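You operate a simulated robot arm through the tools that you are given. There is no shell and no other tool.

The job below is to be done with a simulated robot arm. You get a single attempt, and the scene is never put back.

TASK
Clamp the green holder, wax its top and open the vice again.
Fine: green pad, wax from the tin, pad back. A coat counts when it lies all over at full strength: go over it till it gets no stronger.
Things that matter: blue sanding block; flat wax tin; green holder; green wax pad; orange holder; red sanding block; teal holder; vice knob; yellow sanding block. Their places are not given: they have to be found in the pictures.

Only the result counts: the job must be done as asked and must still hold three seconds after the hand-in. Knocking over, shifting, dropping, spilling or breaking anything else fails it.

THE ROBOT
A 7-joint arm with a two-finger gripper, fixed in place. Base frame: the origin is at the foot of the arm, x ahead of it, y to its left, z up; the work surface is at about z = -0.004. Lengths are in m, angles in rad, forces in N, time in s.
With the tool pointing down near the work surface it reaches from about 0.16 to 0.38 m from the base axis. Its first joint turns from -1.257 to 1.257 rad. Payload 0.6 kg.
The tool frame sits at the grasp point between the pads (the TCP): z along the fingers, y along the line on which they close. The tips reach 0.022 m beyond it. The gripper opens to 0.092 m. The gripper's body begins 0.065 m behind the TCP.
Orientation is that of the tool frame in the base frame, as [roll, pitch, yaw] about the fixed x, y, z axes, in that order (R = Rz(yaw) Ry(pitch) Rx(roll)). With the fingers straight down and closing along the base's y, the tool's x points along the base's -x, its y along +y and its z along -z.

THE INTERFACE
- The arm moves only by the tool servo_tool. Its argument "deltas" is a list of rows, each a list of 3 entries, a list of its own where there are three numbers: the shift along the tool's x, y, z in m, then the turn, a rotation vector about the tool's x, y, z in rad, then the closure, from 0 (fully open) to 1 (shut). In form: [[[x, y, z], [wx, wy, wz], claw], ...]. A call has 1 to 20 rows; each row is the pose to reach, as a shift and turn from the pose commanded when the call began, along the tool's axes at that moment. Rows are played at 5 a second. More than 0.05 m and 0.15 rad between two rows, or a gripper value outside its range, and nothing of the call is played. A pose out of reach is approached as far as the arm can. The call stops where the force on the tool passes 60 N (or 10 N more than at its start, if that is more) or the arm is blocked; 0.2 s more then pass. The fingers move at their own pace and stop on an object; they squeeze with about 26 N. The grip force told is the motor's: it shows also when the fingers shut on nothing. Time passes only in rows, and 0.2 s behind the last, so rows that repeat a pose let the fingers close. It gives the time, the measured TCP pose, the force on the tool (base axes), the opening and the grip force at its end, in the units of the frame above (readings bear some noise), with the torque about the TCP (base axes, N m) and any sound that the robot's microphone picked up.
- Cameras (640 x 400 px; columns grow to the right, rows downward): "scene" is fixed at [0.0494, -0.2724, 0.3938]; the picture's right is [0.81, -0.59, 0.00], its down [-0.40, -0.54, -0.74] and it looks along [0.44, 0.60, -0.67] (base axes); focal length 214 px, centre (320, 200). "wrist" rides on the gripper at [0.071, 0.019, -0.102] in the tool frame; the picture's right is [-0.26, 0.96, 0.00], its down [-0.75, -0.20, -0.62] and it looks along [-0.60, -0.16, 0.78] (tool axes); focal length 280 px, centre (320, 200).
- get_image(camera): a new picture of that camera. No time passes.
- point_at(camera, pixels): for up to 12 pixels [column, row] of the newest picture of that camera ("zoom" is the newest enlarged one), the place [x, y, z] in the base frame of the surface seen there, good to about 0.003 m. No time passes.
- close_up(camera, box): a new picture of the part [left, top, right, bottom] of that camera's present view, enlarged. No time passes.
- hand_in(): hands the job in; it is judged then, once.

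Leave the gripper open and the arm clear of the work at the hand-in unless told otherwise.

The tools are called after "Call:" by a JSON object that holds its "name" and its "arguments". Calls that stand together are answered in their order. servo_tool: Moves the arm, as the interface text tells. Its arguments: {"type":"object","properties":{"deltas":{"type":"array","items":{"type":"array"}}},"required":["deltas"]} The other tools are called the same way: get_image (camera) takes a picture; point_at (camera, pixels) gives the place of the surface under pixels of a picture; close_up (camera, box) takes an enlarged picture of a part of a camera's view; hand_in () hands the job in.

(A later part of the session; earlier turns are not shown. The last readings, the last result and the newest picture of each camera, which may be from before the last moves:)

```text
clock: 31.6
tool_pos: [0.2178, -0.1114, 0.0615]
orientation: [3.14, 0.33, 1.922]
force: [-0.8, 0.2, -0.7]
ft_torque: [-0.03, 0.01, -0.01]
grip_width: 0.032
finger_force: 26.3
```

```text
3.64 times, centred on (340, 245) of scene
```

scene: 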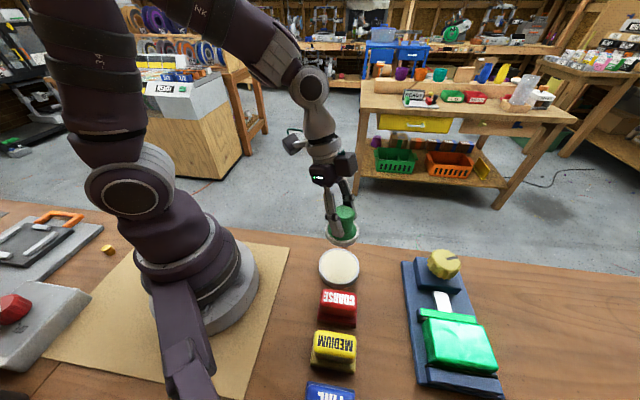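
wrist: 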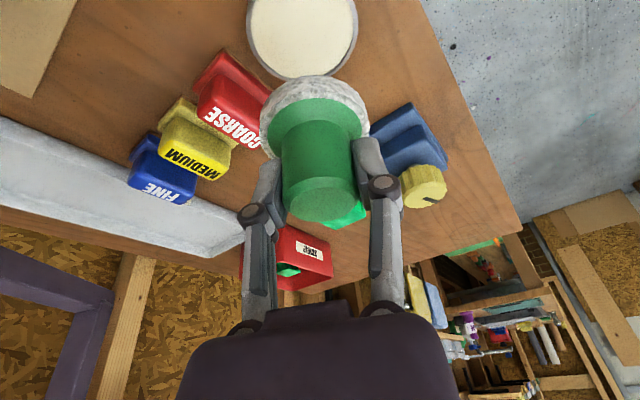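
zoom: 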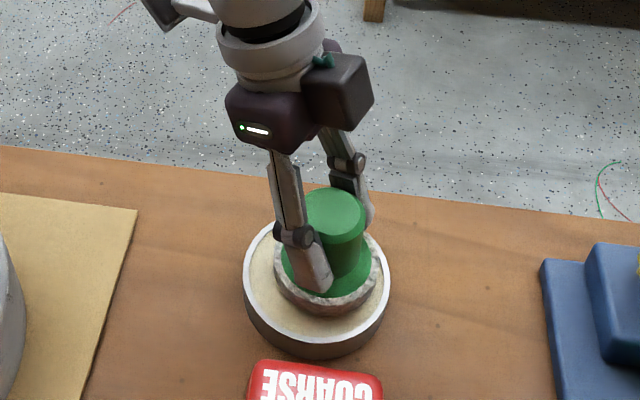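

The pad is inside the tin's rim, just above the wax. I press down 3.5 mm in small steps and read the force.

Call:
{"name": "servo_tool", "arguments": {"deltas": [[[0.0003, 0, 0.00095], [0, 0, 0], 0.9], [[0.00065, 0, 0.0019], [0, 0, 0], 0.9], [[0.0009, 0, 0.0026], [0, 0, 0], 0.9], [[0.0011, 0, 0.0033], [0, 0, 0], 0.9], [[0.0011, 0, 0.0033], [0, 0, 0], 0.9]]}}

```text
clock: 32.8
tool_pos: [0.2153, -0.1114, 0.0582]
orientation: [3.14, 0.329, 1.922]
force: [0.6, 0.4, 0.0]
ft_torque: [0.01, -0.01, -0.02]
grip_width: 0.0317
finger_force: 26.3
```

No contact yet at z 0.058. I go on down in 0.7 mm steps.

Call:
{"name": "servo_tool", "arguments": {"deltas": [[[0.0002, 0, 0.0007], [0, 0, 0], 0.9], [[0.0004, 0, 0.0013], [0, 0, 0], 0.9], [[0.0007, 0, 0.002], [0, 0, 0], 0.9], [[0.0007, 0, 0.002], [0, 0, 0], 0.9]]}}

```text
clock: 33.8
tool_pos: [0.2172, -0.1122, 0.0577]
orientation: [3.138, 0.33, 1.921]
force: [0.1, 3.7, 17.9]
ft_torque: [0.14, 0.02, 0.09]
grip_width: 0.032
finger_force: 26.0
```

Contact with 18 N. I rub gently in the wax, 4 mm each way, to load the pad.

Call:
{"name": "servo_tool", "arguments": {"deltas": [[[0, 0.002, 0], [0, 0, 0], 0.9], [[0, 0.004, 0], [0, 0, 0], 0.9], [[0.0019, 0.002, -0.0006], [0, 0, 0], 0.9], [[0.0038, 0, -0.0013], [0, 0, 0], 0.9], [[0.0019, -0.002, -0.0006], [0, 0, 0], 0.9], [[0, -0.004, 0], [0, 0, 0], 0.9], [[-0.0019, -0.002, 0.0006], [0, 0, 0], 0.9], [[-0.0038, 0, 0.0013], [0, 0, 0], 0.9], [[0, 0, 0], [0, 0, 0], 0.9], [[0, 0, 0], [0, 0, 0], 0.9]]}}

```text
clock: 36.0
tool_pos: [0.2167, -0.1114, 0.0563]
orientation: [3.141, 0.329, 1.922]
force: [-0.3, -0.3, -0.7]
ft_torque: [0.02, -0.05, -0.02]
grip_width: 0.0321
finger_force: 26.0
```

The force went back to zero, so the pad may have settled in the grip. I lift 0.06 and look at pad and tin.

Call:
{"name": "servo_tool", "arguments": {"deltas": [[[-0.0065, 0, -0.0189], [0, 0, 0], 0.9], [[-0.013, 0, -0.0378], [0, 0, 0], 0.9], [[-0.0194, 0, -0.0568], [0, 0, 0], 0.9], [[-0.0194, 0, -0.0568], [0, 0, 0], 0.9]]}}

Call:
{"name": "close_up", "arguments": {"camera": "scene", "box": [290, 190, 390, 300]}}

Call:
{"name": "close_up", "arguments": {"camera": "wrist", "box": [200, 0, 440, 250]}}

```text
clock: 37.0
tool_pos: [0.2173, -0.1113, 0.116]
orientation: [3.14, 0.33, 1.924]
force: [-0.3, 0.4, -0.5]
ft_torque: [0.01, -0.01, -0.03]
grip_width: 0.0318
finger_force: 25.9
```

```text
3.64 times, centred on (340, 245) of scene
```

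zoom: 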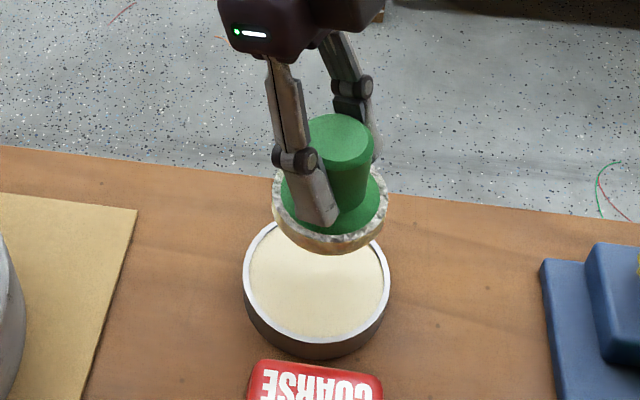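

```text
1.60 times, centred on (320, 125) of wrist
```

zoom: 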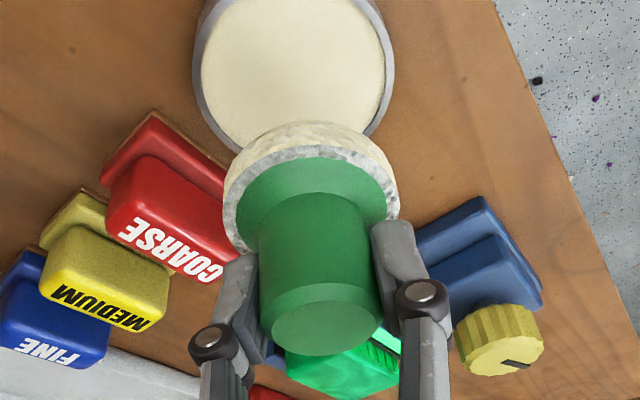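

The felt's lower edge is now cream coloured, so it's loaded, and the tin hasn't moved. I carry the pad above the holder at (0.263,-0.31), z 0.16.

Call:
{"name": "servo_tool", "arguments": {"deltas": [[[-0.0143, 0, -0.0416], [0, 0, 0], 0.9], [[-0.0526, -0.005, -0.0284], [0, 0, 0], 0.9], [[-0.0909, -0.01, -0.0152], [0, 0, 0], 0.9], [[-0.1291, -0.015, -0.0021], [0, 0, 0], 0.9], [[-0.1674, -0.02, 0.0111], [0, 0, 0], 0.9], [[-0.2057, -0.025, 0.0243], [0, 0, 0], 0.9], [[-0.2057, -0.025, 0.0243], [0, 0, 0], 0.9]]}}

Call:
{"name": "get_image", "arguments": {"camera": "wrist"}}

Call:
{"name": "close_up", "arguments": {"camera": "scene", "box": [380, 220, 540, 400]}}

```text
clock: 38.6
tool_pos: [0.2618, -0.3105, 0.1596]
orientation: [3.141, 0.328, 1.921]
force: [0.0, -0.2, 0.0]
ft_torque: [0.02, 0.0, 0.01]
grip_width: 0.0318
finger_force: 26.0
```

```text
taken
```

wrist: 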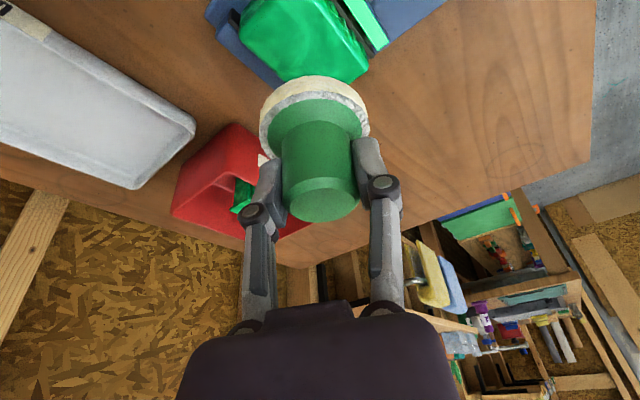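

```text
2.22 times, centred on (460, 310) of scene
```

zoom: 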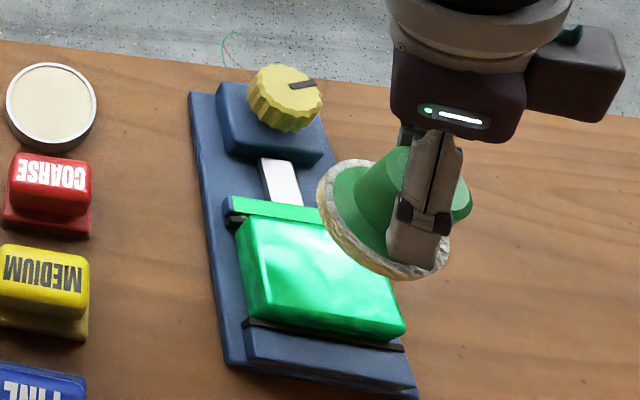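

Now I measure the holder's top from the scene zoom (left corner (245,225), (260,305), (400,325)) and from the wrist view.

Call:
{"name": "point_at", "arguments": {"camera": "zoom", "pixels": [[245, 222], [258, 290], [262, 305], [400, 322], [390, 290], [320, 260], [330, 235], [275, 210], [330, 335], [250, 325], [405, 345]]}}

Call:
{"name": "point_at", "arguments": {"camera": "wrist", "pixels": [[242, 22], [240, 32], [262, 65], [288, 80], [365, 72], [355, 60], [340, 20], [300, 30], [366, 25], [235, 25], [275, 75], [330, 5]]}}

```text
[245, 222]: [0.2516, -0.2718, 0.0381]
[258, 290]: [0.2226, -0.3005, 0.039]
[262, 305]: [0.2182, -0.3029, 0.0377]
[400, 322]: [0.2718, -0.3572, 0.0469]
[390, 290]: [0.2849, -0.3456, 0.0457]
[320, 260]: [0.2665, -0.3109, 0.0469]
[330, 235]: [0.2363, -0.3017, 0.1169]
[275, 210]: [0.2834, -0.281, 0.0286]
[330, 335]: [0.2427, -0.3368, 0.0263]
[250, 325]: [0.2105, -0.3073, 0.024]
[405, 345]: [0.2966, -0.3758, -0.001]
```

```text
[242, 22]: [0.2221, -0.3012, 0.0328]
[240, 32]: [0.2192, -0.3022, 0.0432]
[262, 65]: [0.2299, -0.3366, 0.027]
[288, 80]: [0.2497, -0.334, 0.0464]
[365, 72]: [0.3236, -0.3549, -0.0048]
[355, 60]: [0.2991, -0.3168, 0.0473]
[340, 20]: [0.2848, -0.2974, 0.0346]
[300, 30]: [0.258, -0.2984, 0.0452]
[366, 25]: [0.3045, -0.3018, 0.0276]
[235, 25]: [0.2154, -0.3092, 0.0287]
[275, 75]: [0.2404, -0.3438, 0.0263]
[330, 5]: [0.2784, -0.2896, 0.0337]
```

Holder top: corners roughly (0.219,-0.302), (0.269,-0.357), (0.304,-0.325), (0.253,-0.271), centre (0.2615,-0.3135), top z ~0.046. I turn the tool by 0.32 rad about the vertical for better reach (yaw 2.24) and centre over the holder.

Call:
{"name": "servo_tool", "arguments": {"deltas": [[[-0.0022, -0.0008, 0.0007], [-0.0346, 0, -0.1009], 0.9], [[-0.0044, -0.0017, 0.0015], [-0.0691, 0, -0.2018], 0.9], [[-0.0044, -0.0017, 0.0015], [-0.1037, 0, -0.3027], 0.9], [[-0.0044, -0.0017, 0.0015], [-0.1037, 0, -0.3027], 0.9]]}}

Call:
{"name": "get_image", "arguments": {"camera": "wrist"}}

```text
clock: 39.6
tool_pos: [0.2626, -0.3147, 0.1603]
orientation: [3.14, 0.33, 2.243]
force: [0.9, -1.0, -1.5]
ft_torque: [0.01, -0.01, 0.03]
grip_width: 0.0319
finger_force: 25.9
```

```text
taken
```

wrist: 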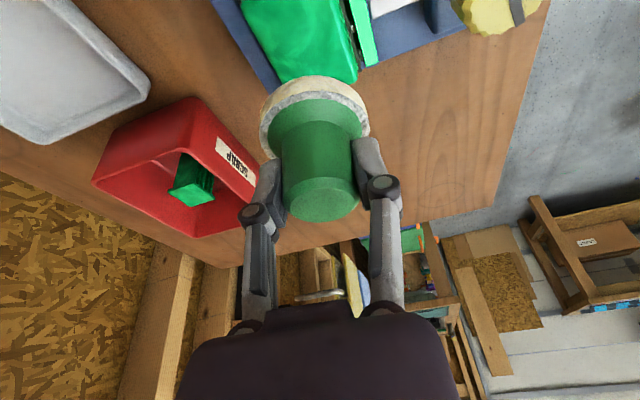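

Tool y now lies along the vice axis and tool x along the holder's length. I descend over the holder's centre to z 0.0935, just above contact.

Call:
{"name": "servo_tool", "arguments": {"deltas": [[[0.0072, 0, 0.0211], [0, 0, 0], 0.9], [[0.0145, 0, 0.0423], [0, 0, 0], 0.9], [[0.0216, 0, 0.0632], [0, 0, 0], 0.9], [[0.0216, 0, 0.0632], [0, 0, 0], 0.9]]}}

Call:
{"name": "close_up", "arguments": {"camera": "scene", "box": [380, 220, 540, 400]}}

```text
clock: 40.6
tool_pos: [0.2624, -0.3161, 0.0938]
orientation: [3.141, 0.33, 2.241]
force: [-0.2, -0.8, -1.4]
ft_torque: [0.0, 0.0, 0.01]
grip_width: 0.0316
finger_force: 26.3
```

```text
2.22 times, centred on (460, 310) of scene
```

zoom: 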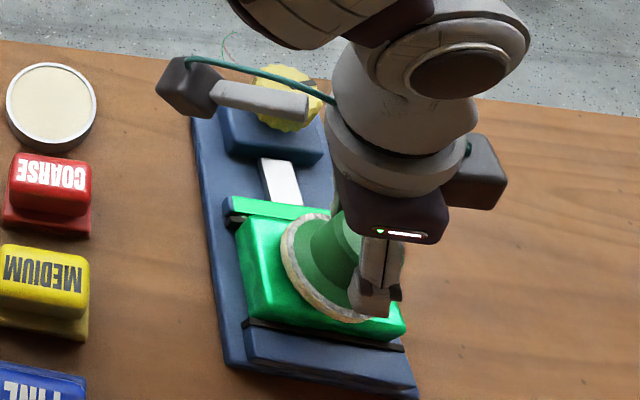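

The pad is over the holder. I lower in 1 mm steps until contact.

Call:
{"name": "servo_tool", "arguments": {"deltas": [[[0.0003, 0, 0.0009], [0, 0, 0], 0.9], [[0.0006, 0, 0.0019], [0, 0, 0], 0.9], [[0.001, 0, 0.0028], [0, 0, 0], 0.9], [[0.0013, 0, 0.0038], [0, 0, 0], 0.9], [[0.0013, 0, 0.0038], [0, 0, 0], 0.9]]}}

```text
clock: 41.8
tool_pos: [0.2629, -0.3156, 0.0898]
orientation: [-3.141, 0.333, 2.241]
force: [-1.8, 0.4, 8.4]
ft_torque: [0.03, 0.02, 0.04]
grip_width: 0.0317
finger_force: 25.9
```

Contact at 8 N. I now wipe: along the holder's length (±28 mm) in lanes 8 mm apart, with slightly more pressure.

Call:
{"name": "servo_tool", "arguments": {"deltas": [[[0.0067, 0, -0.002], [0, 0, 0], 0.9], [[0.0133, 0, -0.0042], [0, 0, 0], 0.9], [[0.02, 0, -0.0065], [0, 0, 0], 0.9], [[0.0266, 0, -0.0088], [0, 0, 0], 0.9], [[0.0266, 0.008, -0.0088], [0, 0, 0], 0.9], [[0.019, 0.008, -0.0062], [0, 0, 0], 0.9], [[0.0115, 0.008, -0.0036], [0, 0, 0], 0.9], [[0.0039, 0.008, -0.001], [0, 0, 0], 0.9], [[-0.0037, 0.008, 0.0016], [0, 0, 0], 0.9], [[-0.0113, 0.008, 0.0042], [0, 0, 0], 0.9], [[-0.0188, 0.008, 0.0068], [0, 0, 0], 0.9], [[-0.0245, 0.008, 0.0087], [0, 0, 0], 0.9], [[-0.0245, 0, 0.0087], [0, 0, 0], 0.9], [[-0.0245, -0.008, 0.0087], [0, 0, 0], 0.9], [[-0.0169, -0.008, 0.0061], [0, 0, 0], 0.9], [[-0.0094, -0.008, 0.0035], [0, 0, 0], 0.9], [[-0.0018, -0.008, 0.0009], [0, 0, 0], 0.9], [[0.0058, -0.008, -0.0016], [0, 0, 0], 0.9], [[0.0133, -0.008, -0.0042], [0, 0, 0], 0.9], [[0.0209, -0.008, -0.0068], [0, 0, 0], 0.9]]}}

Call:
{"name": "close_up", "arguments": {"camera": "scene", "box": [380, 220, 540, 400]}}

Call:
{"name": "get_image", "arguments": {"camera": "wrist"}}

```text
clock: 46.0
tool_pos: [0.2421, -0.3013, 0.0888]
orientation: [3.141, 0.331, 2.241]
force: [1.7, -1.0, 3.5]
ft_torque: [-0.02, -0.16, -0.07]
grip_width: 0.0312
finger_force: 26.0
```

```text
2.22 times, centred on (460, 310) of scene
```

zoom: 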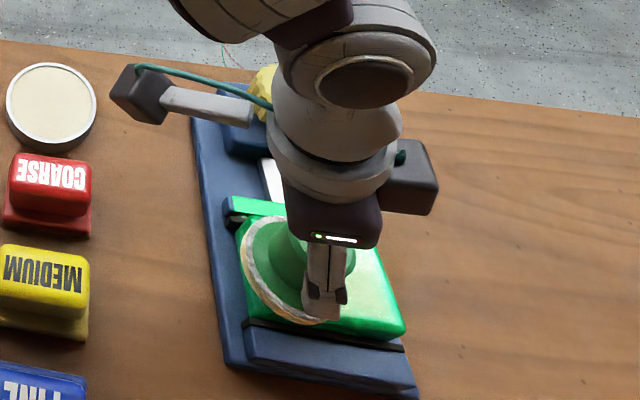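

```text
taken
```

wrist: 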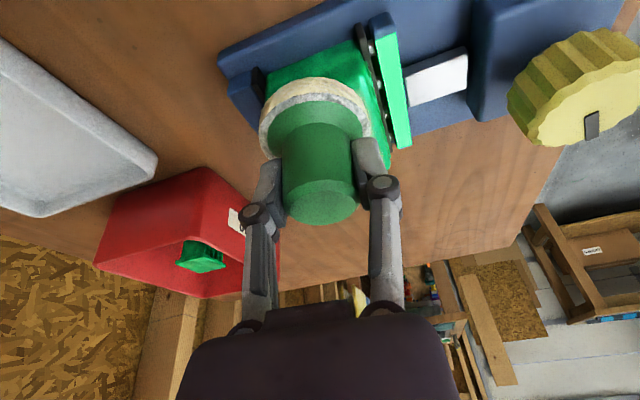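

The pad leaves some shine. I lift 0.08 and move aside towards the knob side (well above it), so I can see the coat.

Call:
{"name": "servo_tool", "arguments": {"deltas": [[[-0.0065, 0, -0.0189], [0, 0, 0], 0.9], [[-0.0162, 0.005, -0.0473], [0, 0, 0], 0.9], [[-0.0259, 0.04, -0.0757], [0, 0, 0], 0.9], [[-0.0259, 0.075, -0.0757], [0, 0, 0], 0.9], [[-0.0259, 0.075, -0.0757], [0, 0, 0], 0.9]]}}

Call:
{"name": "close_up", "arguments": {"camera": "scene", "box": [410, 300, 510, 400]}}

Call:
{"name": "get_image", "arguments": {"camera": "wrist"}}

```text
clock: 47.2
tool_pos: [0.3008, -0.2542, 0.1694]
orientation: [3.141, 0.329, 2.241]
force: [-1.0, -0.5, 0.0]
ft_torque: [-0.01, 0.03, 0.02]
grip_width: 0.0314
finger_force: 26.1
```

```text
4.00 times, centred on (460, 350) of scene
```

zoom: 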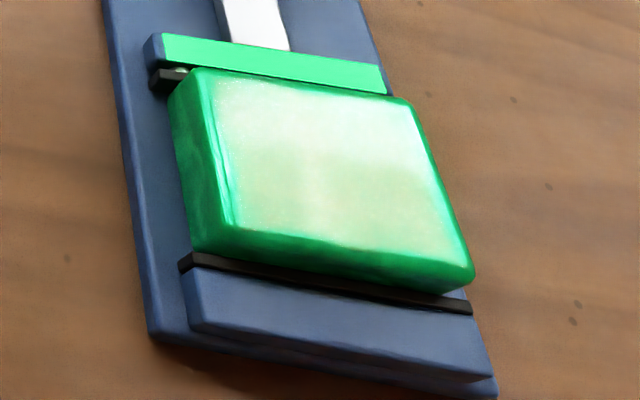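

```text
taken
```

wrist: 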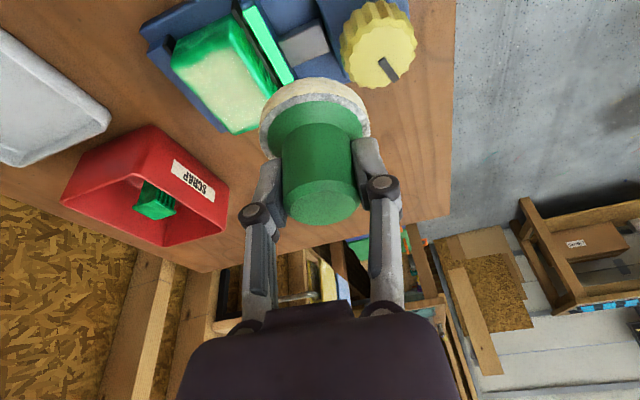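

A whitish coat is there, strongest in the middle and weaker near the edges. A closer wrist view of it:

Call:
{"name": "close_up", "arguments": {"camera": "wrist", "box": [140, 0, 300, 140]}}

```text
2.86 times, centred on (220, 70) of wrist
```

zoom: 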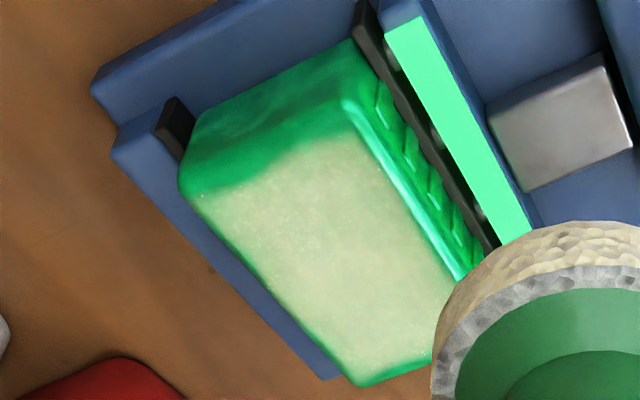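

The coat looks fairly even on the top. I go over it again, this time following the perimeter (±30 mm, ±15 mm) to strengthen the edges.

Call:
{"name": "servo_tool", "arguments": {"deltas": [[[0, -0.035, 0], [0, 0, 0], 0.9], [[0, -0.067, 0.03], [0, 0, 0], 0.9], [[0.003, -0.067, 0.065], [0, 0, 0], 0.9], [[0.0045, -0.067, 0.079], [0, 0, 0], 0.9], [[0.005, -0.067, 0.083], [0, 0, 0], 0.9], [[0.0145, -0.059, 0.0798], [0, 0, 0], 0.9], [[0.0239, -0.052, 0.0765], [0, 0, 0], 0.9], [[0.0334, -0.052, 0.0733], [0, 0, 0], 0.9], [[0.0334, -0.062, 0.0733], [0, 0, 0], 0.9], [[0.0334, -0.072, 0.0733], [0, 0, 0], 0.9], [[0.0334, -0.082, 0.0733], [0, 0, 0], 0.9], [[0.0239, -0.083, 0.0765], [0, 0, 0], 0.9], [[0.0145, -0.083, 0.0798], [0, 0, 0], 0.9], [[0.005, -0.083, 0.083], [0, 0, 0], 0.9], [[-0.0045, -0.083, 0.0862], [0, 0, 0], 0.9], [[-0.0139, -0.083, 0.0895], [0, 0, 0], 0.9], [[-0.0224, -0.083, 0.0924], [0, 0, 0], 0.9], [[-0.0224, -0.073, 0.0924], [0, 0, 0], 0.9], [[-0.0224, -0.062, 0.0924], [0, 0, 0], 0.9], [[-0.0224, -0.052, 0.0924], [0, 0, 0], 0.9]]}}

Call:
{"name": "close_up", "arguments": {"camera": "wrist", "box": [140, 0, 460, 240]}}

```text
clock: 51.4
tool_pos: [0.2923, -0.327, 0.0896]
orientation: [3.141, 0.33, 2.241]
force: [-0.7, -0.6, 1.1]
ft_torque: [-0.02, -0.02, -0.01]
grip_width: 0.0312
finger_force: 25.5
```

```text
1.67 times, centred on (300, 120) of wrist
```

zoom: 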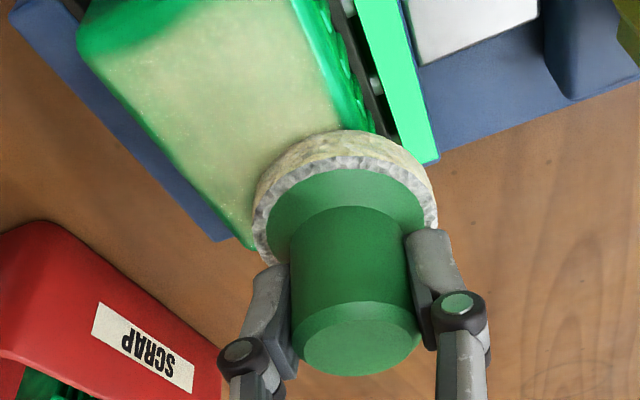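

The force is only about 1 N here, so I press 1 mm deeper and continue with the remaining lanes.

Call:
{"name": "servo_tool", "arguments": {"deltas": [[[0.0098, 0, -0.0022], [0, 0, 0], 0.9], [[0.0192, 0, -0.0055], [0, 0, 0], 0.9], [[0.0287, 0, -0.0087], [0, 0, 0], 0.9], [[0.0381, 0, -0.012], [0, 0, 0], 0.9], [[0.0476, 0, -0.0152], [0, 0, 0], 0.9], [[0.0561, 0, -0.0181], [0, 0, 0], 0.9], [[0.0561, -0.01, -0.0181], [0, 0, 0], 0.9], [[0.0561, -0.016, -0.0181], [0, 0, 0], 0.9], [[0.0467, -0.016, -0.0149], [0, 0, 0], 0.9], [[0.0372, -0.016, -0.0116], [0, 0, 0], 0.9], [[0.0277, -0.016, -0.0084], [0, 0, 0], 0.9], [[0.0183, -0.016, -0.0052], [0, 0, 0], 0.9], [[0.0088, -0.016, -0.0019], [0, 0, 0], 0.9], [[0.0003, -0.016, 0.001], [0, 0, 0], 0.9], [[0.0003, -0.028, 0.001], [0, 0, 0], 0.9], [[0.0117, -0.028, -0.0029], [0, 0, 0], 0.9], [[0.023, -0.028, -0.0068], [0, 0, 0], 0.9], [[0.0344, -0.028, -0.0107], [0, 0, 0], 0.9], [[0.0457, -0.028, -0.0146], [0, 0, 0], 0.9], [[0.0561, -0.028, -0.0181], [0, 0, 0], 0.9]]}}

Call:
{"name": "close_up", "arguments": {"camera": "scene", "box": [380, 220, 540, 400]}}

```text
clock: 55.6
tool_pos: [0.2335, -0.2979, 0.0879]
orientation: [-3.141, 0.33, 2.241]
force: [-0.6, 0.6, -0.4]
ft_torque: [-0.03, 0.02, 0.0]
grip_width: 0.0312
finger_force: 26.1
```

```text
2.22 times, centred on (460, 310) of scene
```

zoom: 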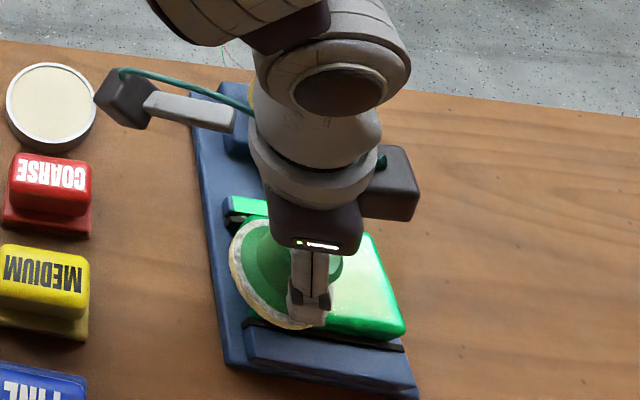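

Zero force at z 0.088: the pad seems to creep up in the grip under load. I lift to the same inspection pose and compare the coat.

Call:
{"name": "servo_tool", "arguments": {"deltas": [[[-0.0065, 0, -0.0189], [0, 0, 0], 0.9], [[-0.018, 0.005, -0.0473], [0, 0, 0], 0.9], [[-0.0338, 0.03, -0.0743], [0, 0, 0], 0.9], [[-0.0338, 0.06, -0.0743], [0, 0, 0], 0.9], [[-0.0338, 0.08, -0.0743], [0, 0, 0], 0.9], [[-0.0338, 0.08, -0.0743], [0, 0, 0], 0.9]]}}

Call:
{"name": "close_up", "arguments": {"camera": "scene", "box": [410, 300, 510, 400]}}

Call:
{"name": "close_up", "arguments": {"camera": "wrist", "box": [140, 0, 300, 140]}}

Call:
{"name": "get_image", "arguments": {"camera": "wrist"}}

```text
clock: 57.0
tool_pos: [0.3017, -0.2545, 0.1703]
orientation: [-3.142, 0.33, 2.239]
force: [-0.4, 0.1, -1.0]
ft_torque: [-0.01, 0.02, -0.01]
grip_width: 0.0312
finger_force: 25.8
```

```text
4.00 times, centred on (460, 350) of scene
```

zoom: 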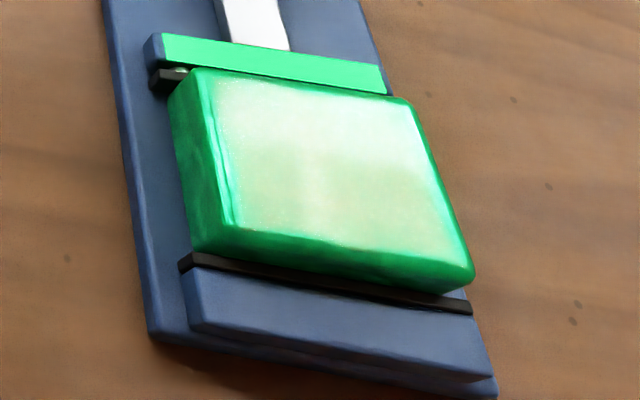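

```text
2.86 times, centred on (220, 70) of wrist
```

zoom: 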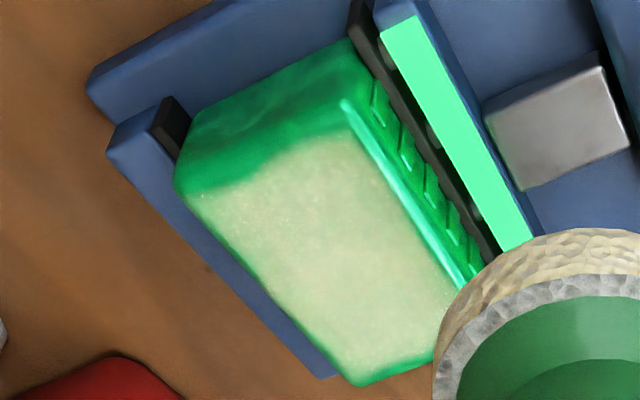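

```text
taken
```

wrist: 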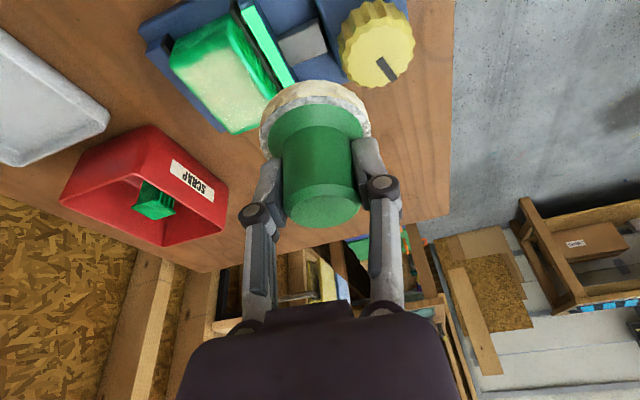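

The picture is nearly the same as after the first pass, but contact was weak in that pass. To be sure of full strength I re-dip the pad: back to the tin, at TCP (0.2165,-0.110), down to z 0.058.

Call:
{"name": "servo_tool", "arguments": {"deltas": [[[0.0393, 0.0058, -0.0134], [0, 0, 0], 0.9], [[0.0785, 0.0117, -0.0269], [0, 0, 0], 0.9], [[0.1178, 0.0175, -0.0403], [0, 0, 0], 0.9], [[0.157, 0.0233, -0.0537], [0, 0, 0], 0.9], [[0.1693, 0.0233, -0.0178], [0, 0, 0], 0.9], [[0.1815, 0.0233, 0.018], [0, 0, 0], 0.9], [[0.1933, 0.0233, 0.0523], [0, 0, 0], 0.9], [[0.1933, 0.0233, 0.0523], [0, 0, 0], 0.9]]}}

Call:
{"name": "close_up", "arguments": {"camera": "scene", "box": [290, 190, 390, 300]}}

```text
clock: 58.8
tool_pos: [0.217, -0.11, 0.0558]
orientation: [3.141, 0.329, 2.242]
force: [0.1, -1.1, -1.0]
ft_torque: [0.02, 0.02, 0.01]
grip_width: 0.0313
finger_force: 25.8
```

```text
3.64 times, centred on (340, 245) of scene
```

zoom: 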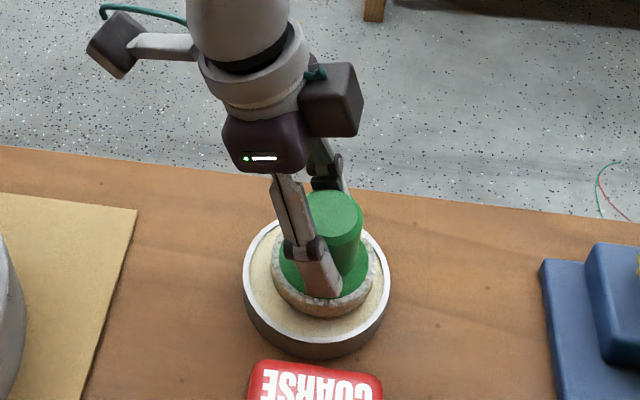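

No contact yet at z 0.056. I lower by 2 mm more in small steps.

Call:
{"name": "servo_tool", "arguments": {"deltas": [[[0.0002, 0, 0.0007], [0, 0, 0], 0.9], [[0.0004, 0, 0.0013], [0, 0, 0], 0.9], [[0.0006, 0, 0.0019], [0, 0, 0], 0.9], [[0.0006, 0, 0.0019], [0, 0, 0], 0.9]]}}

```text
clock: 59.8
tool_pos: [0.2164, -0.112, 0.0559]
orientation: [-3.14, 0.332, 2.24]
force: [1.1, -0.1, -0.5]
ft_torque: [0.0, 0.02, 0.0]
grip_width: 0.0316
finger_force: 26.1
```

Still no force. Another 2 mm in small steps.

Call:
{"name": "servo_tool", "arguments": {"deltas": [[[0.0002, 0, 0.0007], [0, 0, 0], 0.9], [[0.0004, 0, 0.0013], [0, 0, 0], 0.9], [[0.0006, 0, 0.0019], [0, 0, 0], 0.9], [[0.0006, 0, 0.0019], [0, 0, 0], 0.9]]}}

```text
clock: 60.8
tool_pos: [0.2178, -0.1102, 0.0543]
orientation: [3.141, 0.333, 2.24]
force: [1.7, -1.8, 8.4]
ft_torque: [-0.24, -0.22, -0.01]
grip_width: 0.0314
finger_force: 26.4
```

Contact at 8 N. I rub small motions in the tin (±5 mm), then press lightly again.

Call:
{"name": "servo_tool", "arguments": {"deltas": [[[0.0001, 0.0025, 0.0003], [0, 0, 0], 0.9], [[0.0001, 0.005, 0.0003], [0, 0, 0], 0.9], [[0.0025, 0.0025, -0.0005], [0, 0, 0], 0.9], [[0.0048, 0, -0.0013], [0, 0, 0], 0.9], [[0.0025, -0.0025, -0.0005], [0, 0, 0], 0.9], [[0.0001, -0.005, 0.0003], [0, 0, 0], 0.9], [[-0.0023, -0.0025, 0.0011], [0, 0, 0], 0.9], [[-0.0046, 0, 0.0019], [0, 0, 0], 0.9], [[0.0001, 0, 0.0004], [0, 0, 0], 0.9], [[0.0002, 0, 0.0007], [0, 0, 0], 0.9], [[0.0002, 0, 0.0007], [0, 0, 0], 0.9]]}}

```text
clock: 63.2
tool_pos: [0.2171, -0.1121, 0.0535]
orientation: [3.139, 0.331, 2.242]
force: [0.0, 0.3, 20.9]
ft_torque: [0.01, -0.06, 0.0]
grip_width: 0.0316
finger_force: 26.0
```

21 N contact, freshly loaded. I lift, return over the holder and descend to just above contact (expected about z 0.087).

Call:
{"name": "servo_tool", "arguments": {"deltas": [[[-0.0126, 0, -0.0369], [0, 0, 0], 0.9], [[-0.0253, 0, -0.0738], [0, 0, 0], 0.9], [[-0.0379, 0, -0.1107], [0, 0, 0], 0.9], [[-0.0734, -0.0182, -0.0986], [0, 0, 0], 0.9], [[-0.1089, -0.0365, -0.0864], [0, 0, 0], 0.9], [[-0.1443, -0.0547, -0.0743], [0, 0, 0], 0.9], [[-0.1798, -0.073, -0.0621], [0, 0, 0], 0.9], [[-0.2153, -0.0912, -0.05], [0, 0, 0], 0.9], [[-0.2066, -0.0912, -0.0246], [0, 0, 0], 0.9], [[-0.198, -0.0912, 0.0006], [0, 0, 0], 0.9], [[-0.1894, -0.0912, 0.0257], [0, 0, 0], 0.9], [[-0.1894, -0.0912, 0.0257], [0, 0, 0], 0.9]]}}

Call:
{"name": "close_up", "arguments": {"camera": "wrist", "box": [140, 0, 460, 240]}}

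```text
clock: 65.8
tool_pos: [0.261, -0.314, 0.0909]
orientation: [3.14, 0.33, 2.24]
force: [0.2, -0.4, -0.5]
ft_torque: [0.0, 0.01, 0.01]
grip_width: 0.0314
finger_force: 25.7
```

```text
1.67 times, centred on (300, 120) of wrist
```

zoom: 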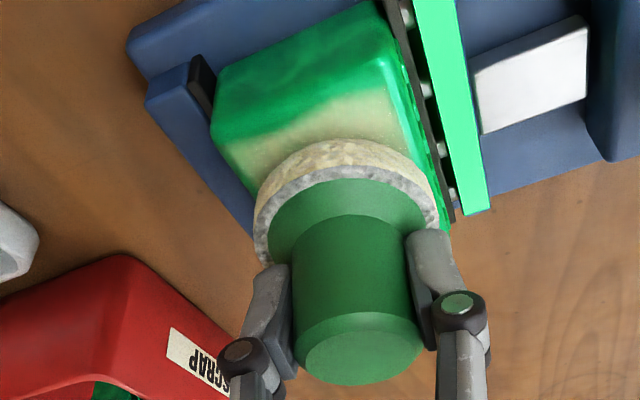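

I check whether the dark green band at the near end is the side face or uncoated top, by measuring heights there.

Call:
{"name": "point_at", "arguments": {"camera": "zoom", "pixels": [[300, 40], [300, 75], [300, 95], [300, 110], [300, 120], [240, 130], [240, 145], [380, 60], [385, 85], [385, 100], [225, 105], [400, 140]]}}

```text
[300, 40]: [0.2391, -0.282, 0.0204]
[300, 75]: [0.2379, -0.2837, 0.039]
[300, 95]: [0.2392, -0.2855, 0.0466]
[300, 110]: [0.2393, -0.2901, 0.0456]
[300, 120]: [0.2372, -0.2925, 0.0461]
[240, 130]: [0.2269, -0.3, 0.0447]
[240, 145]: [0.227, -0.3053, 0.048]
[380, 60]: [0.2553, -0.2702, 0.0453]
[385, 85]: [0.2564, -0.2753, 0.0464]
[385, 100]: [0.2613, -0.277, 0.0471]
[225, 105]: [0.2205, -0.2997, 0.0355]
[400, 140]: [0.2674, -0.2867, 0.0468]
```

There's a 2-5 mm weaker strip at the near end, mostly at the knob-side corner. I measure the pad's felt relative to the TCP to set the next strokes.

Call:
{"name": "point_at", "arguments": {"camera": "zoom", "pixels": [[345, 145], [258, 215], [436, 215], [345, 178], [275, 200], [420, 200], [360, 358]]}}

```text
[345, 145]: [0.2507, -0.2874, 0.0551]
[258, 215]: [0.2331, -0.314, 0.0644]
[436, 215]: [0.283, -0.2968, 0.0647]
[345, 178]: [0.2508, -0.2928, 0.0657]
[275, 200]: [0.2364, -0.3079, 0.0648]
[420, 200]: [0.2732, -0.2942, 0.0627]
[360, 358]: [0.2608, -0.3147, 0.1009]
```

The pad is level and centred on the TCP (radius ~27 mm). I lower to contact.

Call:
{"name": "servo_tool", "arguments": {"deltas": [[[0.0004, 0, 0.0012], [0, 0, 0], 0.9], [[0.0008, 0, 0.0024], [0, 0, 0], 0.9], [[0.0011, 0, 0.0033], [0, 0, 0], 0.9], [[0.0014, 0, 0.0042], [0, 0, 0], 0.9], [[0.0014, 0, 0.0042], [0, 0, 0], 0.9]]}}

```text
clock: 67.0
tool_pos: [0.2612, -0.3151, 0.0865]
orientation: [3.141, 0.334, 2.24]
force: [-3.6, 3.8, 20.0]
ft_torque: [0.23, 0.1, -0.01]
grip_width: 0.0314
finger_force: 26.2
```

Contact 20 N. Now a slow pass concentrating on the near end, including the knob-side corner.

Call:
{"name": "servo_tool", "arguments": {"deltas": [[[0.0076, 0, -0.0026], [0, 0, 0], 0.9], [[0.0151, 0, -0.0052], [0, 0, 0], 0.9], [[0.0227, 0, -0.0078], [0, 0, 0], 0.9], [[0.0293, 0, -0.01], [0, 0, 0], 0.9], [[0.0293, 0.005, -0.01], [0, 0, 0], 0.9], [[0.0293, 0.01, -0.01], [0, 0, 0], 0.9], [[0.0293, 0.014, -0.01], [0, 0, 0], 0.9], [[0.0293, 0.014, -0.01], [0, 0, 0], 0.9], [[0.0293, 0.007, -0.01], [0, 0, 0], 0.9], [[0.0293, 0, -0.01], [0, 0, 0], 0.9], [[0.0293, -0.007, -0.01], [0, 0, 0], 0.9], [[0.0293, -0.014, -0.01], [0, 0, 0], 0.9], [[0.0293, -0.014, -0.01], [0, 0, 0], 0.9], [[0.0293, -0.005, -0.01], [0, 0, 0], 0.9], [[0.0293, 0.005, -0.01], [0, 0, 0], 0.9], [[0.0293, 0.014, -0.01], [0, 0, 0], 0.9], [[0.0227, 0.014, -0.0078], [0, 0, 0], 0.9], [[0.0151, 0.014, -0.0052], [0, 0, 0], 0.9], [[0.0076, 0.014, -0.0026], [0, 0, 0], 0.9], [[0, 0.014, 0], [0, 0, 0], 0.9]]}}

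Call:
{"name": "close_up", "arguments": {"camera": "wrist", "box": [140, 0, 460, 240]}}

```text
clock: 71.2
tool_pos: [0.2732, -0.3071, 0.0853]
orientation: [-3.141, 0.329, 2.243]
force: [-0.1, -0.2, -0.4]
ft_torque: [-0.03, -0.01, 0.03]
grip_width: 0.0314
finger_force: 25.9
```

```text
1.67 times, centred on (300, 120) of wrist
```

zoom: 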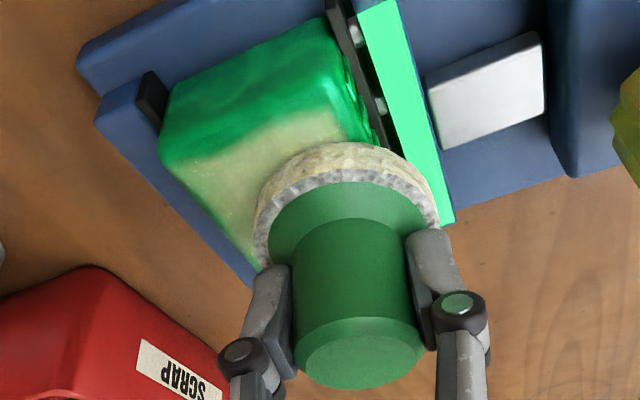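

The contact force relaxed to zero again as the pad crept in the grip. I check heights around the coat's boundary near the near end in this view.

Call:
{"name": "point_at", "arguments": {"camera": "zoom", "pixels": [[250, 60], [250, 80], [250, 95], [250, 110], [250, 120], [250, 130], [320, 70], [320, 85], [320, 100], [320, 115], [190, 130], [190, 155]]}}

Call:
{"name": "close_up", "arguments": {"camera": "wrist", "box": [210, 10, 330, 100]}}

```text
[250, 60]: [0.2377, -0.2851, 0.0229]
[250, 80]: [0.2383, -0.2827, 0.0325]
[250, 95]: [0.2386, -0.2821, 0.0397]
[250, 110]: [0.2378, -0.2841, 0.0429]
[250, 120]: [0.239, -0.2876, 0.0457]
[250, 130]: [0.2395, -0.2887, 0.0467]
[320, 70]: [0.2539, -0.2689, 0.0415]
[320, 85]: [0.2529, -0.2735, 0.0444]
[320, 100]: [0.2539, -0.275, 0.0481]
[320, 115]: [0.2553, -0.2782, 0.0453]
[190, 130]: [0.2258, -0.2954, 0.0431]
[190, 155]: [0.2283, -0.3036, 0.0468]
```

```text
4.44 times, centred on (270, 55) of wrist
```

zoom: 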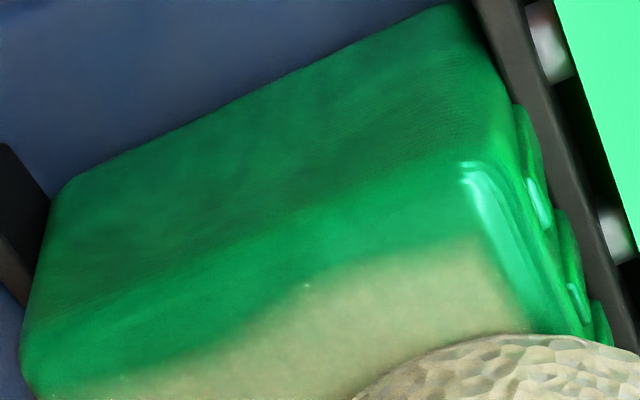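

The coat's boundary sits about where the rounded edge begins, so the flat top seems covered. I raise to the inspection pose to compare strength.

Call:
{"name": "servo_tool", "arguments": {"deltas": [[[-0.0065, 0, -0.0189], [0, 0, 0], 0.9], [[-0.006, 0.005, -0.0473], [0, 0, 0], 0.9], [[-0.006, 0.03, -0.0855], [0, 0, 0], 0.9], [[-0.006, 0.053, -0.0855], [0, 0, 0], 0.9], [[-0.006, 0.053, -0.0855], [0, 0, 0], 0.9]]}}

Call:
{"name": "close_up", "arguments": {"camera": "scene", "box": [410, 300, 510, 400]}}

Call:
{"name": "close_up", "arguments": {"camera": "wrist", "box": [140, 0, 300, 140]}}

```text
clock: 72.4
tool_pos: [0.3024, -0.2563, 0.1671]
orientation: [3.141, 0.331, 2.242]
force: [-0.1, 0.6, -0.6]
ft_torque: [-0.01, 0.01, -0.03]
grip_width: 0.0316
finger_force: 26.5
```

```text
4.00 times, centred on (460, 350) of scene
```

zoom: 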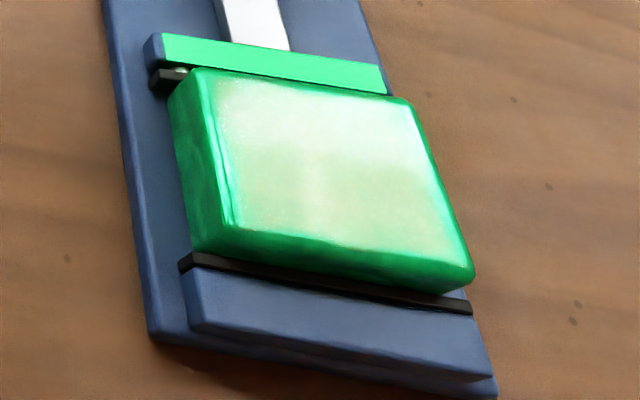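

```text
2.86 times, centred on (220, 70) of wrist
```

zoom: 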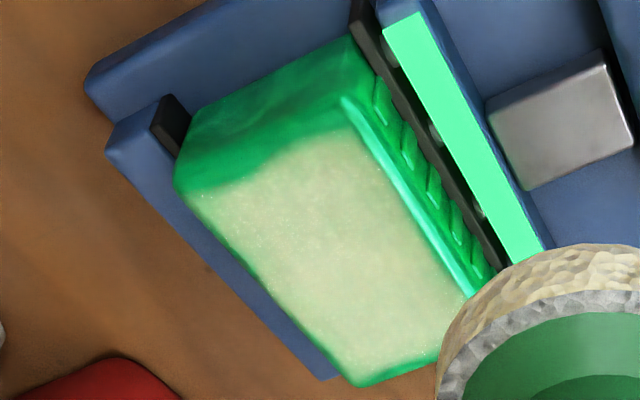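

The near end now looks a bit creamier and more even, the far end greener. So now I work the far end the same way, adding a little pressure as the pad creeps.

Call:
{"name": "servo_tool", "arguments": {"deltas": [[[0, -0.035, 0], [0, 0, 0], 0.9], [[0, -0.067, 0.03], [0, 0, 0], 0.9], [[0.003, -0.067, 0.065], [0, 0, 0], 0.9], [[0.0055, -0.067, 0.081], [0, 0, 0], 0.9], [[0.0063, -0.067, 0.0865], [0, 0, 0], 0.9], [[-0.0013, -0.067, 0.0892], [0, 0, 0], 0.9], [[-0.0088, -0.067, 0.0919], [0, 0, 0], 0.9], [[-0.0164, -0.067, 0.0946], [0, 0, 0], 0.9], [[-0.0221, -0.067, 0.0966], [0, 0, 0], 0.9], [[-0.0221, -0.06, 0.0967], [0, 0, 0], 0.9], [[-0.0221, -0.053, 0.0968], [0, 0, 0], 0.9], [[-0.0221, -0.053, 0.0969], [0, 0, 0], 0.9], [[-0.0221, -0.06, 0.097], [0, 0, 0], 0.9], [[-0.0221, -0.067, 0.0971], [0, 0, 0], 0.9], [[-0.0221, -0.074, 0.0972], [0, 0, 0], 0.9], [[-0.0221, -0.081, 0.0973], [0, 0, 0], 0.9], [[-0.0221, -0.081, 0.0974], [0, 0, 0], 0.9], [[-0.0221, -0.072, 0.0975], [0, 0, 0], 0.9], [[-0.0221, -0.062, 0.0976], [0, 0, 0], 0.9], [[-0.0221, -0.053, 0.0977], [0, 0, 0], 0.9]]}}

Call:
{"name": "close_up", "arguments": {"camera": "scene", "box": [380, 220, 540, 400]}}

```text
clock: 76.6
tool_pos: [0.2915, -0.33, 0.0834]
orientation: [3.141, 0.329, 2.243]
force: [-5.1, -3.9, 13.8]
ft_torque: [-0.19, 0.12, -0.02]
grip_width: 0.0315
finger_force: 25.9
```

```text
2.22 times, centred on (460, 310) of scene
```

zoom: 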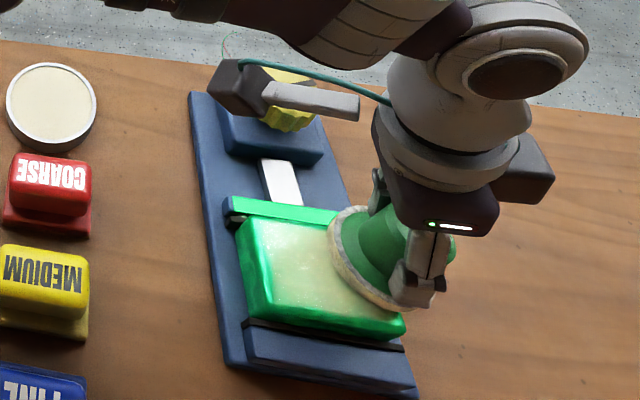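

Good contact (14 N). I continue with lengthwise lanes from here, with slowly growing pressure.

Call:
{"name": "servo_tool", "arguments": {"deltas": [[[0.0095, 0, -0.0031], [0, 0, 0], 0.9], [[0.0189, 0, -0.0063], [0, 0, 0], 0.9], [[0.0284, 0, -0.0094], [0, 0, 0], 0.9], [[0.0378, 0, -0.0126], [0, 0, 0], 0.9], [[0.0473, 0, -0.0157], [0, 0, 0], 0.9], [[0.0568, 0, -0.0188], [0, 0, 0], 0.9], [[0.0568, -0.009, -0.0187], [0, 0, 0], 0.9], [[0.0473, -0.009, -0.0154], [0, 0, 0], 0.9], [[0.0378, -0.009, -0.0121], [0, 0, 0], 0.9], [[0.0284, -0.009, -0.0087], [0, 0, 0], 0.9], [[0.0189, -0.009, -0.0054], [0, 0, 0], 0.9], [[0.0095, -0.009, -0.002], [0, 0, 0], 0.9], [[0, -0.009, 0.0013], [0, 0, 0], 0.9], [[0, -0.019, 0.0014], [0, 0, 0], 0.9], [[0.0095, -0.019, -0.0017], [0, 0, 0], 0.9], [[0.0189, -0.019, -0.0049], [0, 0, 0], 0.9], [[0.0284, -0.019, -0.008], [0, 0, 0], 0.9], [[0.0378, -0.019, -0.0112], [0, 0, 0], 0.9], [[0.0473, -0.019, -0.0143], [0, 0, 0], 0.9], [[0.0568, -0.019, -0.0174], [0, 0, 0], 0.9]]}}

Call:
{"name": "close_up", "arguments": {"camera": "scene", "box": [380, 220, 540, 400]}}

```text
clock: 80.8
tool_pos: [0.2413, -0.2973, 0.0819]
orientation: [-3.141, 0.336, 2.241]
force: [5.9, -9.5, 27.6]
ft_torque: [-0.25, -0.28, -0.04]
grip_width: 0.0318
finger_force: 26.6
```

```text
2.22 times, centred on (460, 310) of scene
```

zoom: 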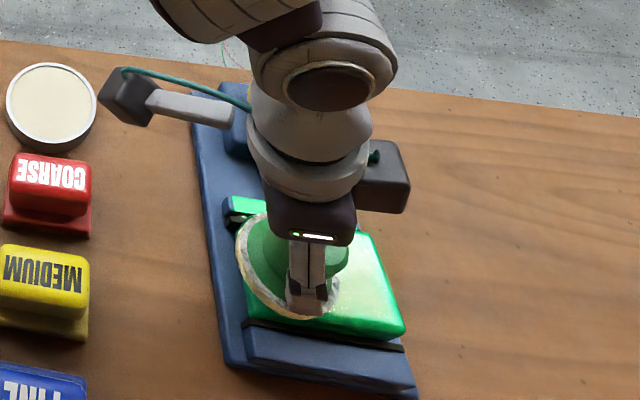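

27 N now. I ease by 0.4 mm and do the last lanes and the near end again.

Call:
{"name": "servo_tool", "arguments": {"deltas": [[[-0.0001, -0.009, -0.0004], [0, 0, 0], 0.9], [[-0.0095, -0.009, 0.0028], [0, 0, 0], 0.9], [[-0.0189, -0.009, 0.0061], [0, 0, 0], 0.9], [[-0.0284, -0.009, 0.0093], [0, 0, 0], 0.9], [[-0.0378, -0.009, 0.0126], [0, 0, 0], 0.9], [[-0.0473, -0.009, 0.0158], [0, 0, 0], 0.9], [[-0.0568, -0.009, 0.019], [0, 0, 0], 0.9], [[-0.0568, 0.003, 0.019], [0, 0, 0], 0.9], [[-0.0473, 0.004, 0.0158], [0, 0, 0], 0.9], [[-0.0378, 0.004, 0.0126], [0, 0, 0], 0.9], [[-0.0284, 0.004, 0.0093], [0, 0, 0], 0.9], [[-0.0189, 0.004, 0.0061], [0, 0, 0], 0.9], [[-0.0095, 0.004, 0.0028], [0, 0, 0], 0.9], [[0, 0.004, -0.0004], [0, 0, 0], 0.9], [[0, 0.012, -0.0004], [0, 0, 0], 0.9], [[0, 0.018, -0.0004], [0, 0, 0], 0.9], [[0, 0.018, -0.0004], [0, 0, 0], 0.9], [[0, 0.008, -0.0004], [0, 0, 0], 0.9], [[0, 0, -0.0004], [0, 0, 0], 0.9]]}}

```text
clock: 84.8
tool_pos: [0.2394, -0.2958, 0.0811]
orientation: [3.139, 0.33, 2.246]
force: [9.3, 7.0, 27.6]
ft_torque: [0.21, -0.42, 0.06]
grip_width: 0.0315
finger_force: 26.3
```

Steady 27 N contact through the pass. I lift to the inspection pose and compare.

Call:
{"name": "servo_tool", "arguments": {"deltas": [[[-0.0065, 0, -0.0189], [0, 0, 0], 0.9], [[-0.018, 0.005, -0.0473], [0, 0, 0], 0.9], [[-0.0349, 0.03, -0.0799], [0, 0, 0], 0.9], [[-0.0349, 0.06, -0.0799], [0, 0, 0], 0.9], [[-0.0349, 0.0744, -0.0799], [0, 0, 0], 0.9], [[-0.0349, 0.0744, -0.0799], [0, 0, 0], 0.9]]}}

Call:
{"name": "close_up", "arguments": {"camera": "scene", "box": [410, 300, 510, 400]}}

Call:
{"name": "close_up", "arguments": {"camera": "wrist", "box": [140, 0, 300, 140]}}

Call:
{"name": "get_image", "arguments": {"camera": "wrist"}}

```text
clock: 86.2
tool_pos: [0.3023, -0.2538, 0.1699]
orientation: [3.141, 0.33, 2.242]
force: [0.1, 0.1, -1.1]
ft_torque: [0.01, -0.04, -0.03]
grip_width: 0.0313
finger_force: 26.1
```

```text
4.00 times, centred on (460, 350) of scene
```

zoom: 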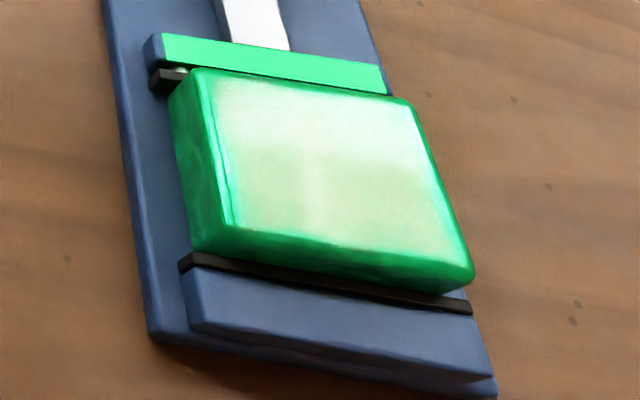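

```text
2.86 times, centred on (220, 70) of wrist
```

zoom: 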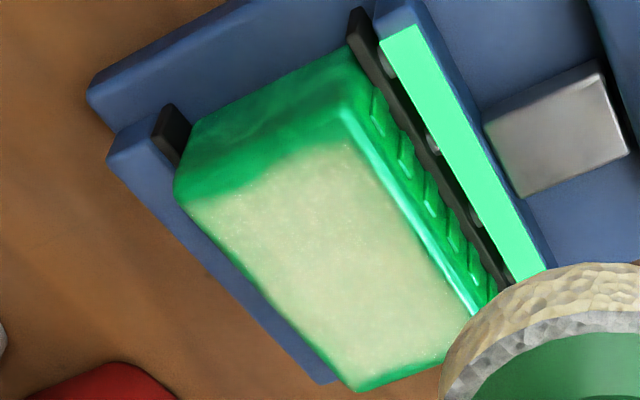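

```text
taken
```

wrist: 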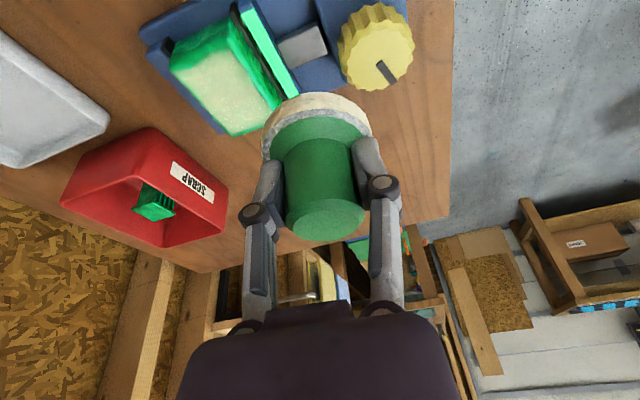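

Coat now looks even and stable over most of the top. I check the far edge (bottom of that view) and q- edge at higher magnification.

Call:
{"name": "close_up", "arguments": {"camera": "wrist", "box": [170, 40, 290, 140]}}

Call:
{"name": "close_up", "arguments": {"camera": "scene", "box": [430, 310, 485, 380]}}

```text
4.00 times, centred on (230, 90) of wrist
```

zoom: 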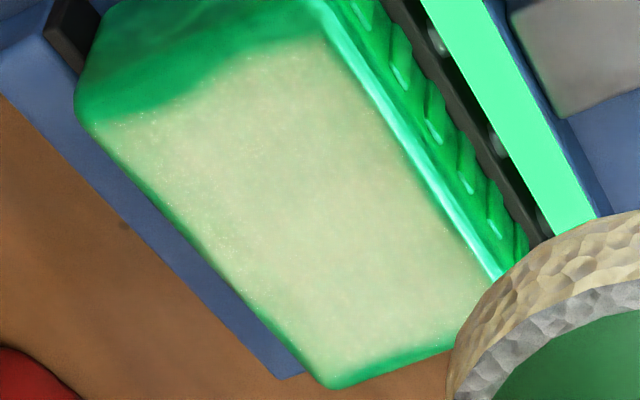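

```text
5.71 times, centred on (458, 345) of scene
```

zoom: 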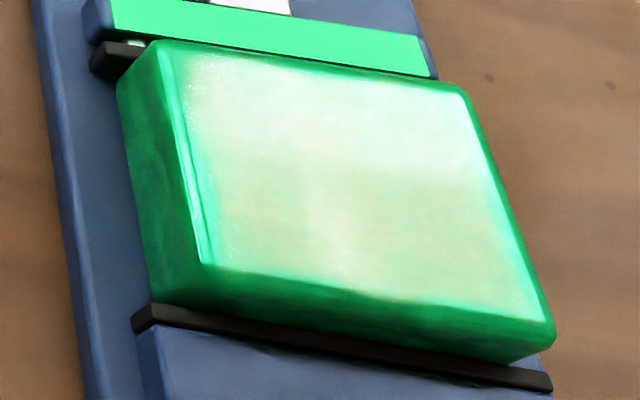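

The coat covers the flat top evenly, with only the rounded edges free. To be sure it's at full strength, I'll re-dip once more, go over it all again and compare these same pictures. First to the tin.

Call:
{"name": "servo_tool", "arguments": {"deltas": [[[0.0393, 0.0058, -0.0134], [0, 0, 0], 0.9], [[0.0785, 0.0117, -0.0269], [0, 0, 0], 0.9], [[0.1178, 0.0175, -0.0403], [0, 0, 0], 0.9], [[0.157, 0.0233, -0.0537], [0, 0, 0], 0.9], [[0.1693, 0.0233, -0.0178], [0, 0, 0], 0.9], [[0.1815, 0.0233, 0.018], [0, 0, 0], 0.9], [[0.1913, 0.0233, 0.0465], [0, 0, 0], 0.9], [[0.1942, 0.0233, 0.055], [0, 0, 0], 0.9], [[0.1952, 0.0233, 0.0579], [0, 0, 0], 0.9], [[0.1952, 0.0233, 0.0579], [0, 0, 0], 0.9]]}}

Call:
{"name": "close_up", "arguments": {"camera": "scene", "box": [290, 190, 390, 300]}}

```text
clock: 88.4
tool_pos: [0.2187, -0.1083, 0.0505]
orientation: [3.142, 0.328, 2.242]
force: [0.0, -0.5, -0.3]
ft_torque: [-0.02, -0.01, 0.02]
grip_width: 0.0315
finger_force: 26.5
```

```text
3.64 times, centred on (340, 245) of scene
```

zoom: 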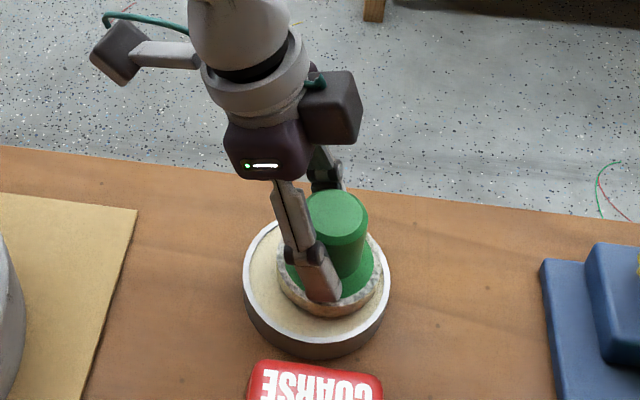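

The pad sits a little to the right in the tin. I shift by 5 mm to the centre and lower until contact.

Call:
{"name": "servo_tool", "arguments": {"deltas": [[[0.0046, -0.0012, -0.0016], [0, 0, 0], 0.9], [[0.0048, -0.0012, -0.0009], [0, 0, 0], 0.9], [[0.005, -0.0012, -0.0002], [0, 0, 0], 0.9], [[0.0052, -0.0012, 0.0005], [0, 0, 0], 0.9], [[0.0052, -0.0012, 0.0005], [0, 0, 0], 0.9]]}}

```text
clock: 89.4
tool_pos: [0.2134, -0.1083, 0.0485]
orientation: [-3.141, 0.332, 2.242]
force: [-7.5, 6.5, 28.0]
ft_torque: [0.14, 0.09, 0.03]
grip_width: 0.0317
finger_force: 26.2
stopped in row 5: the force on the tool passed its limit at 72 N (the readings are from after the stop); the commanded pose is now the measured one
```

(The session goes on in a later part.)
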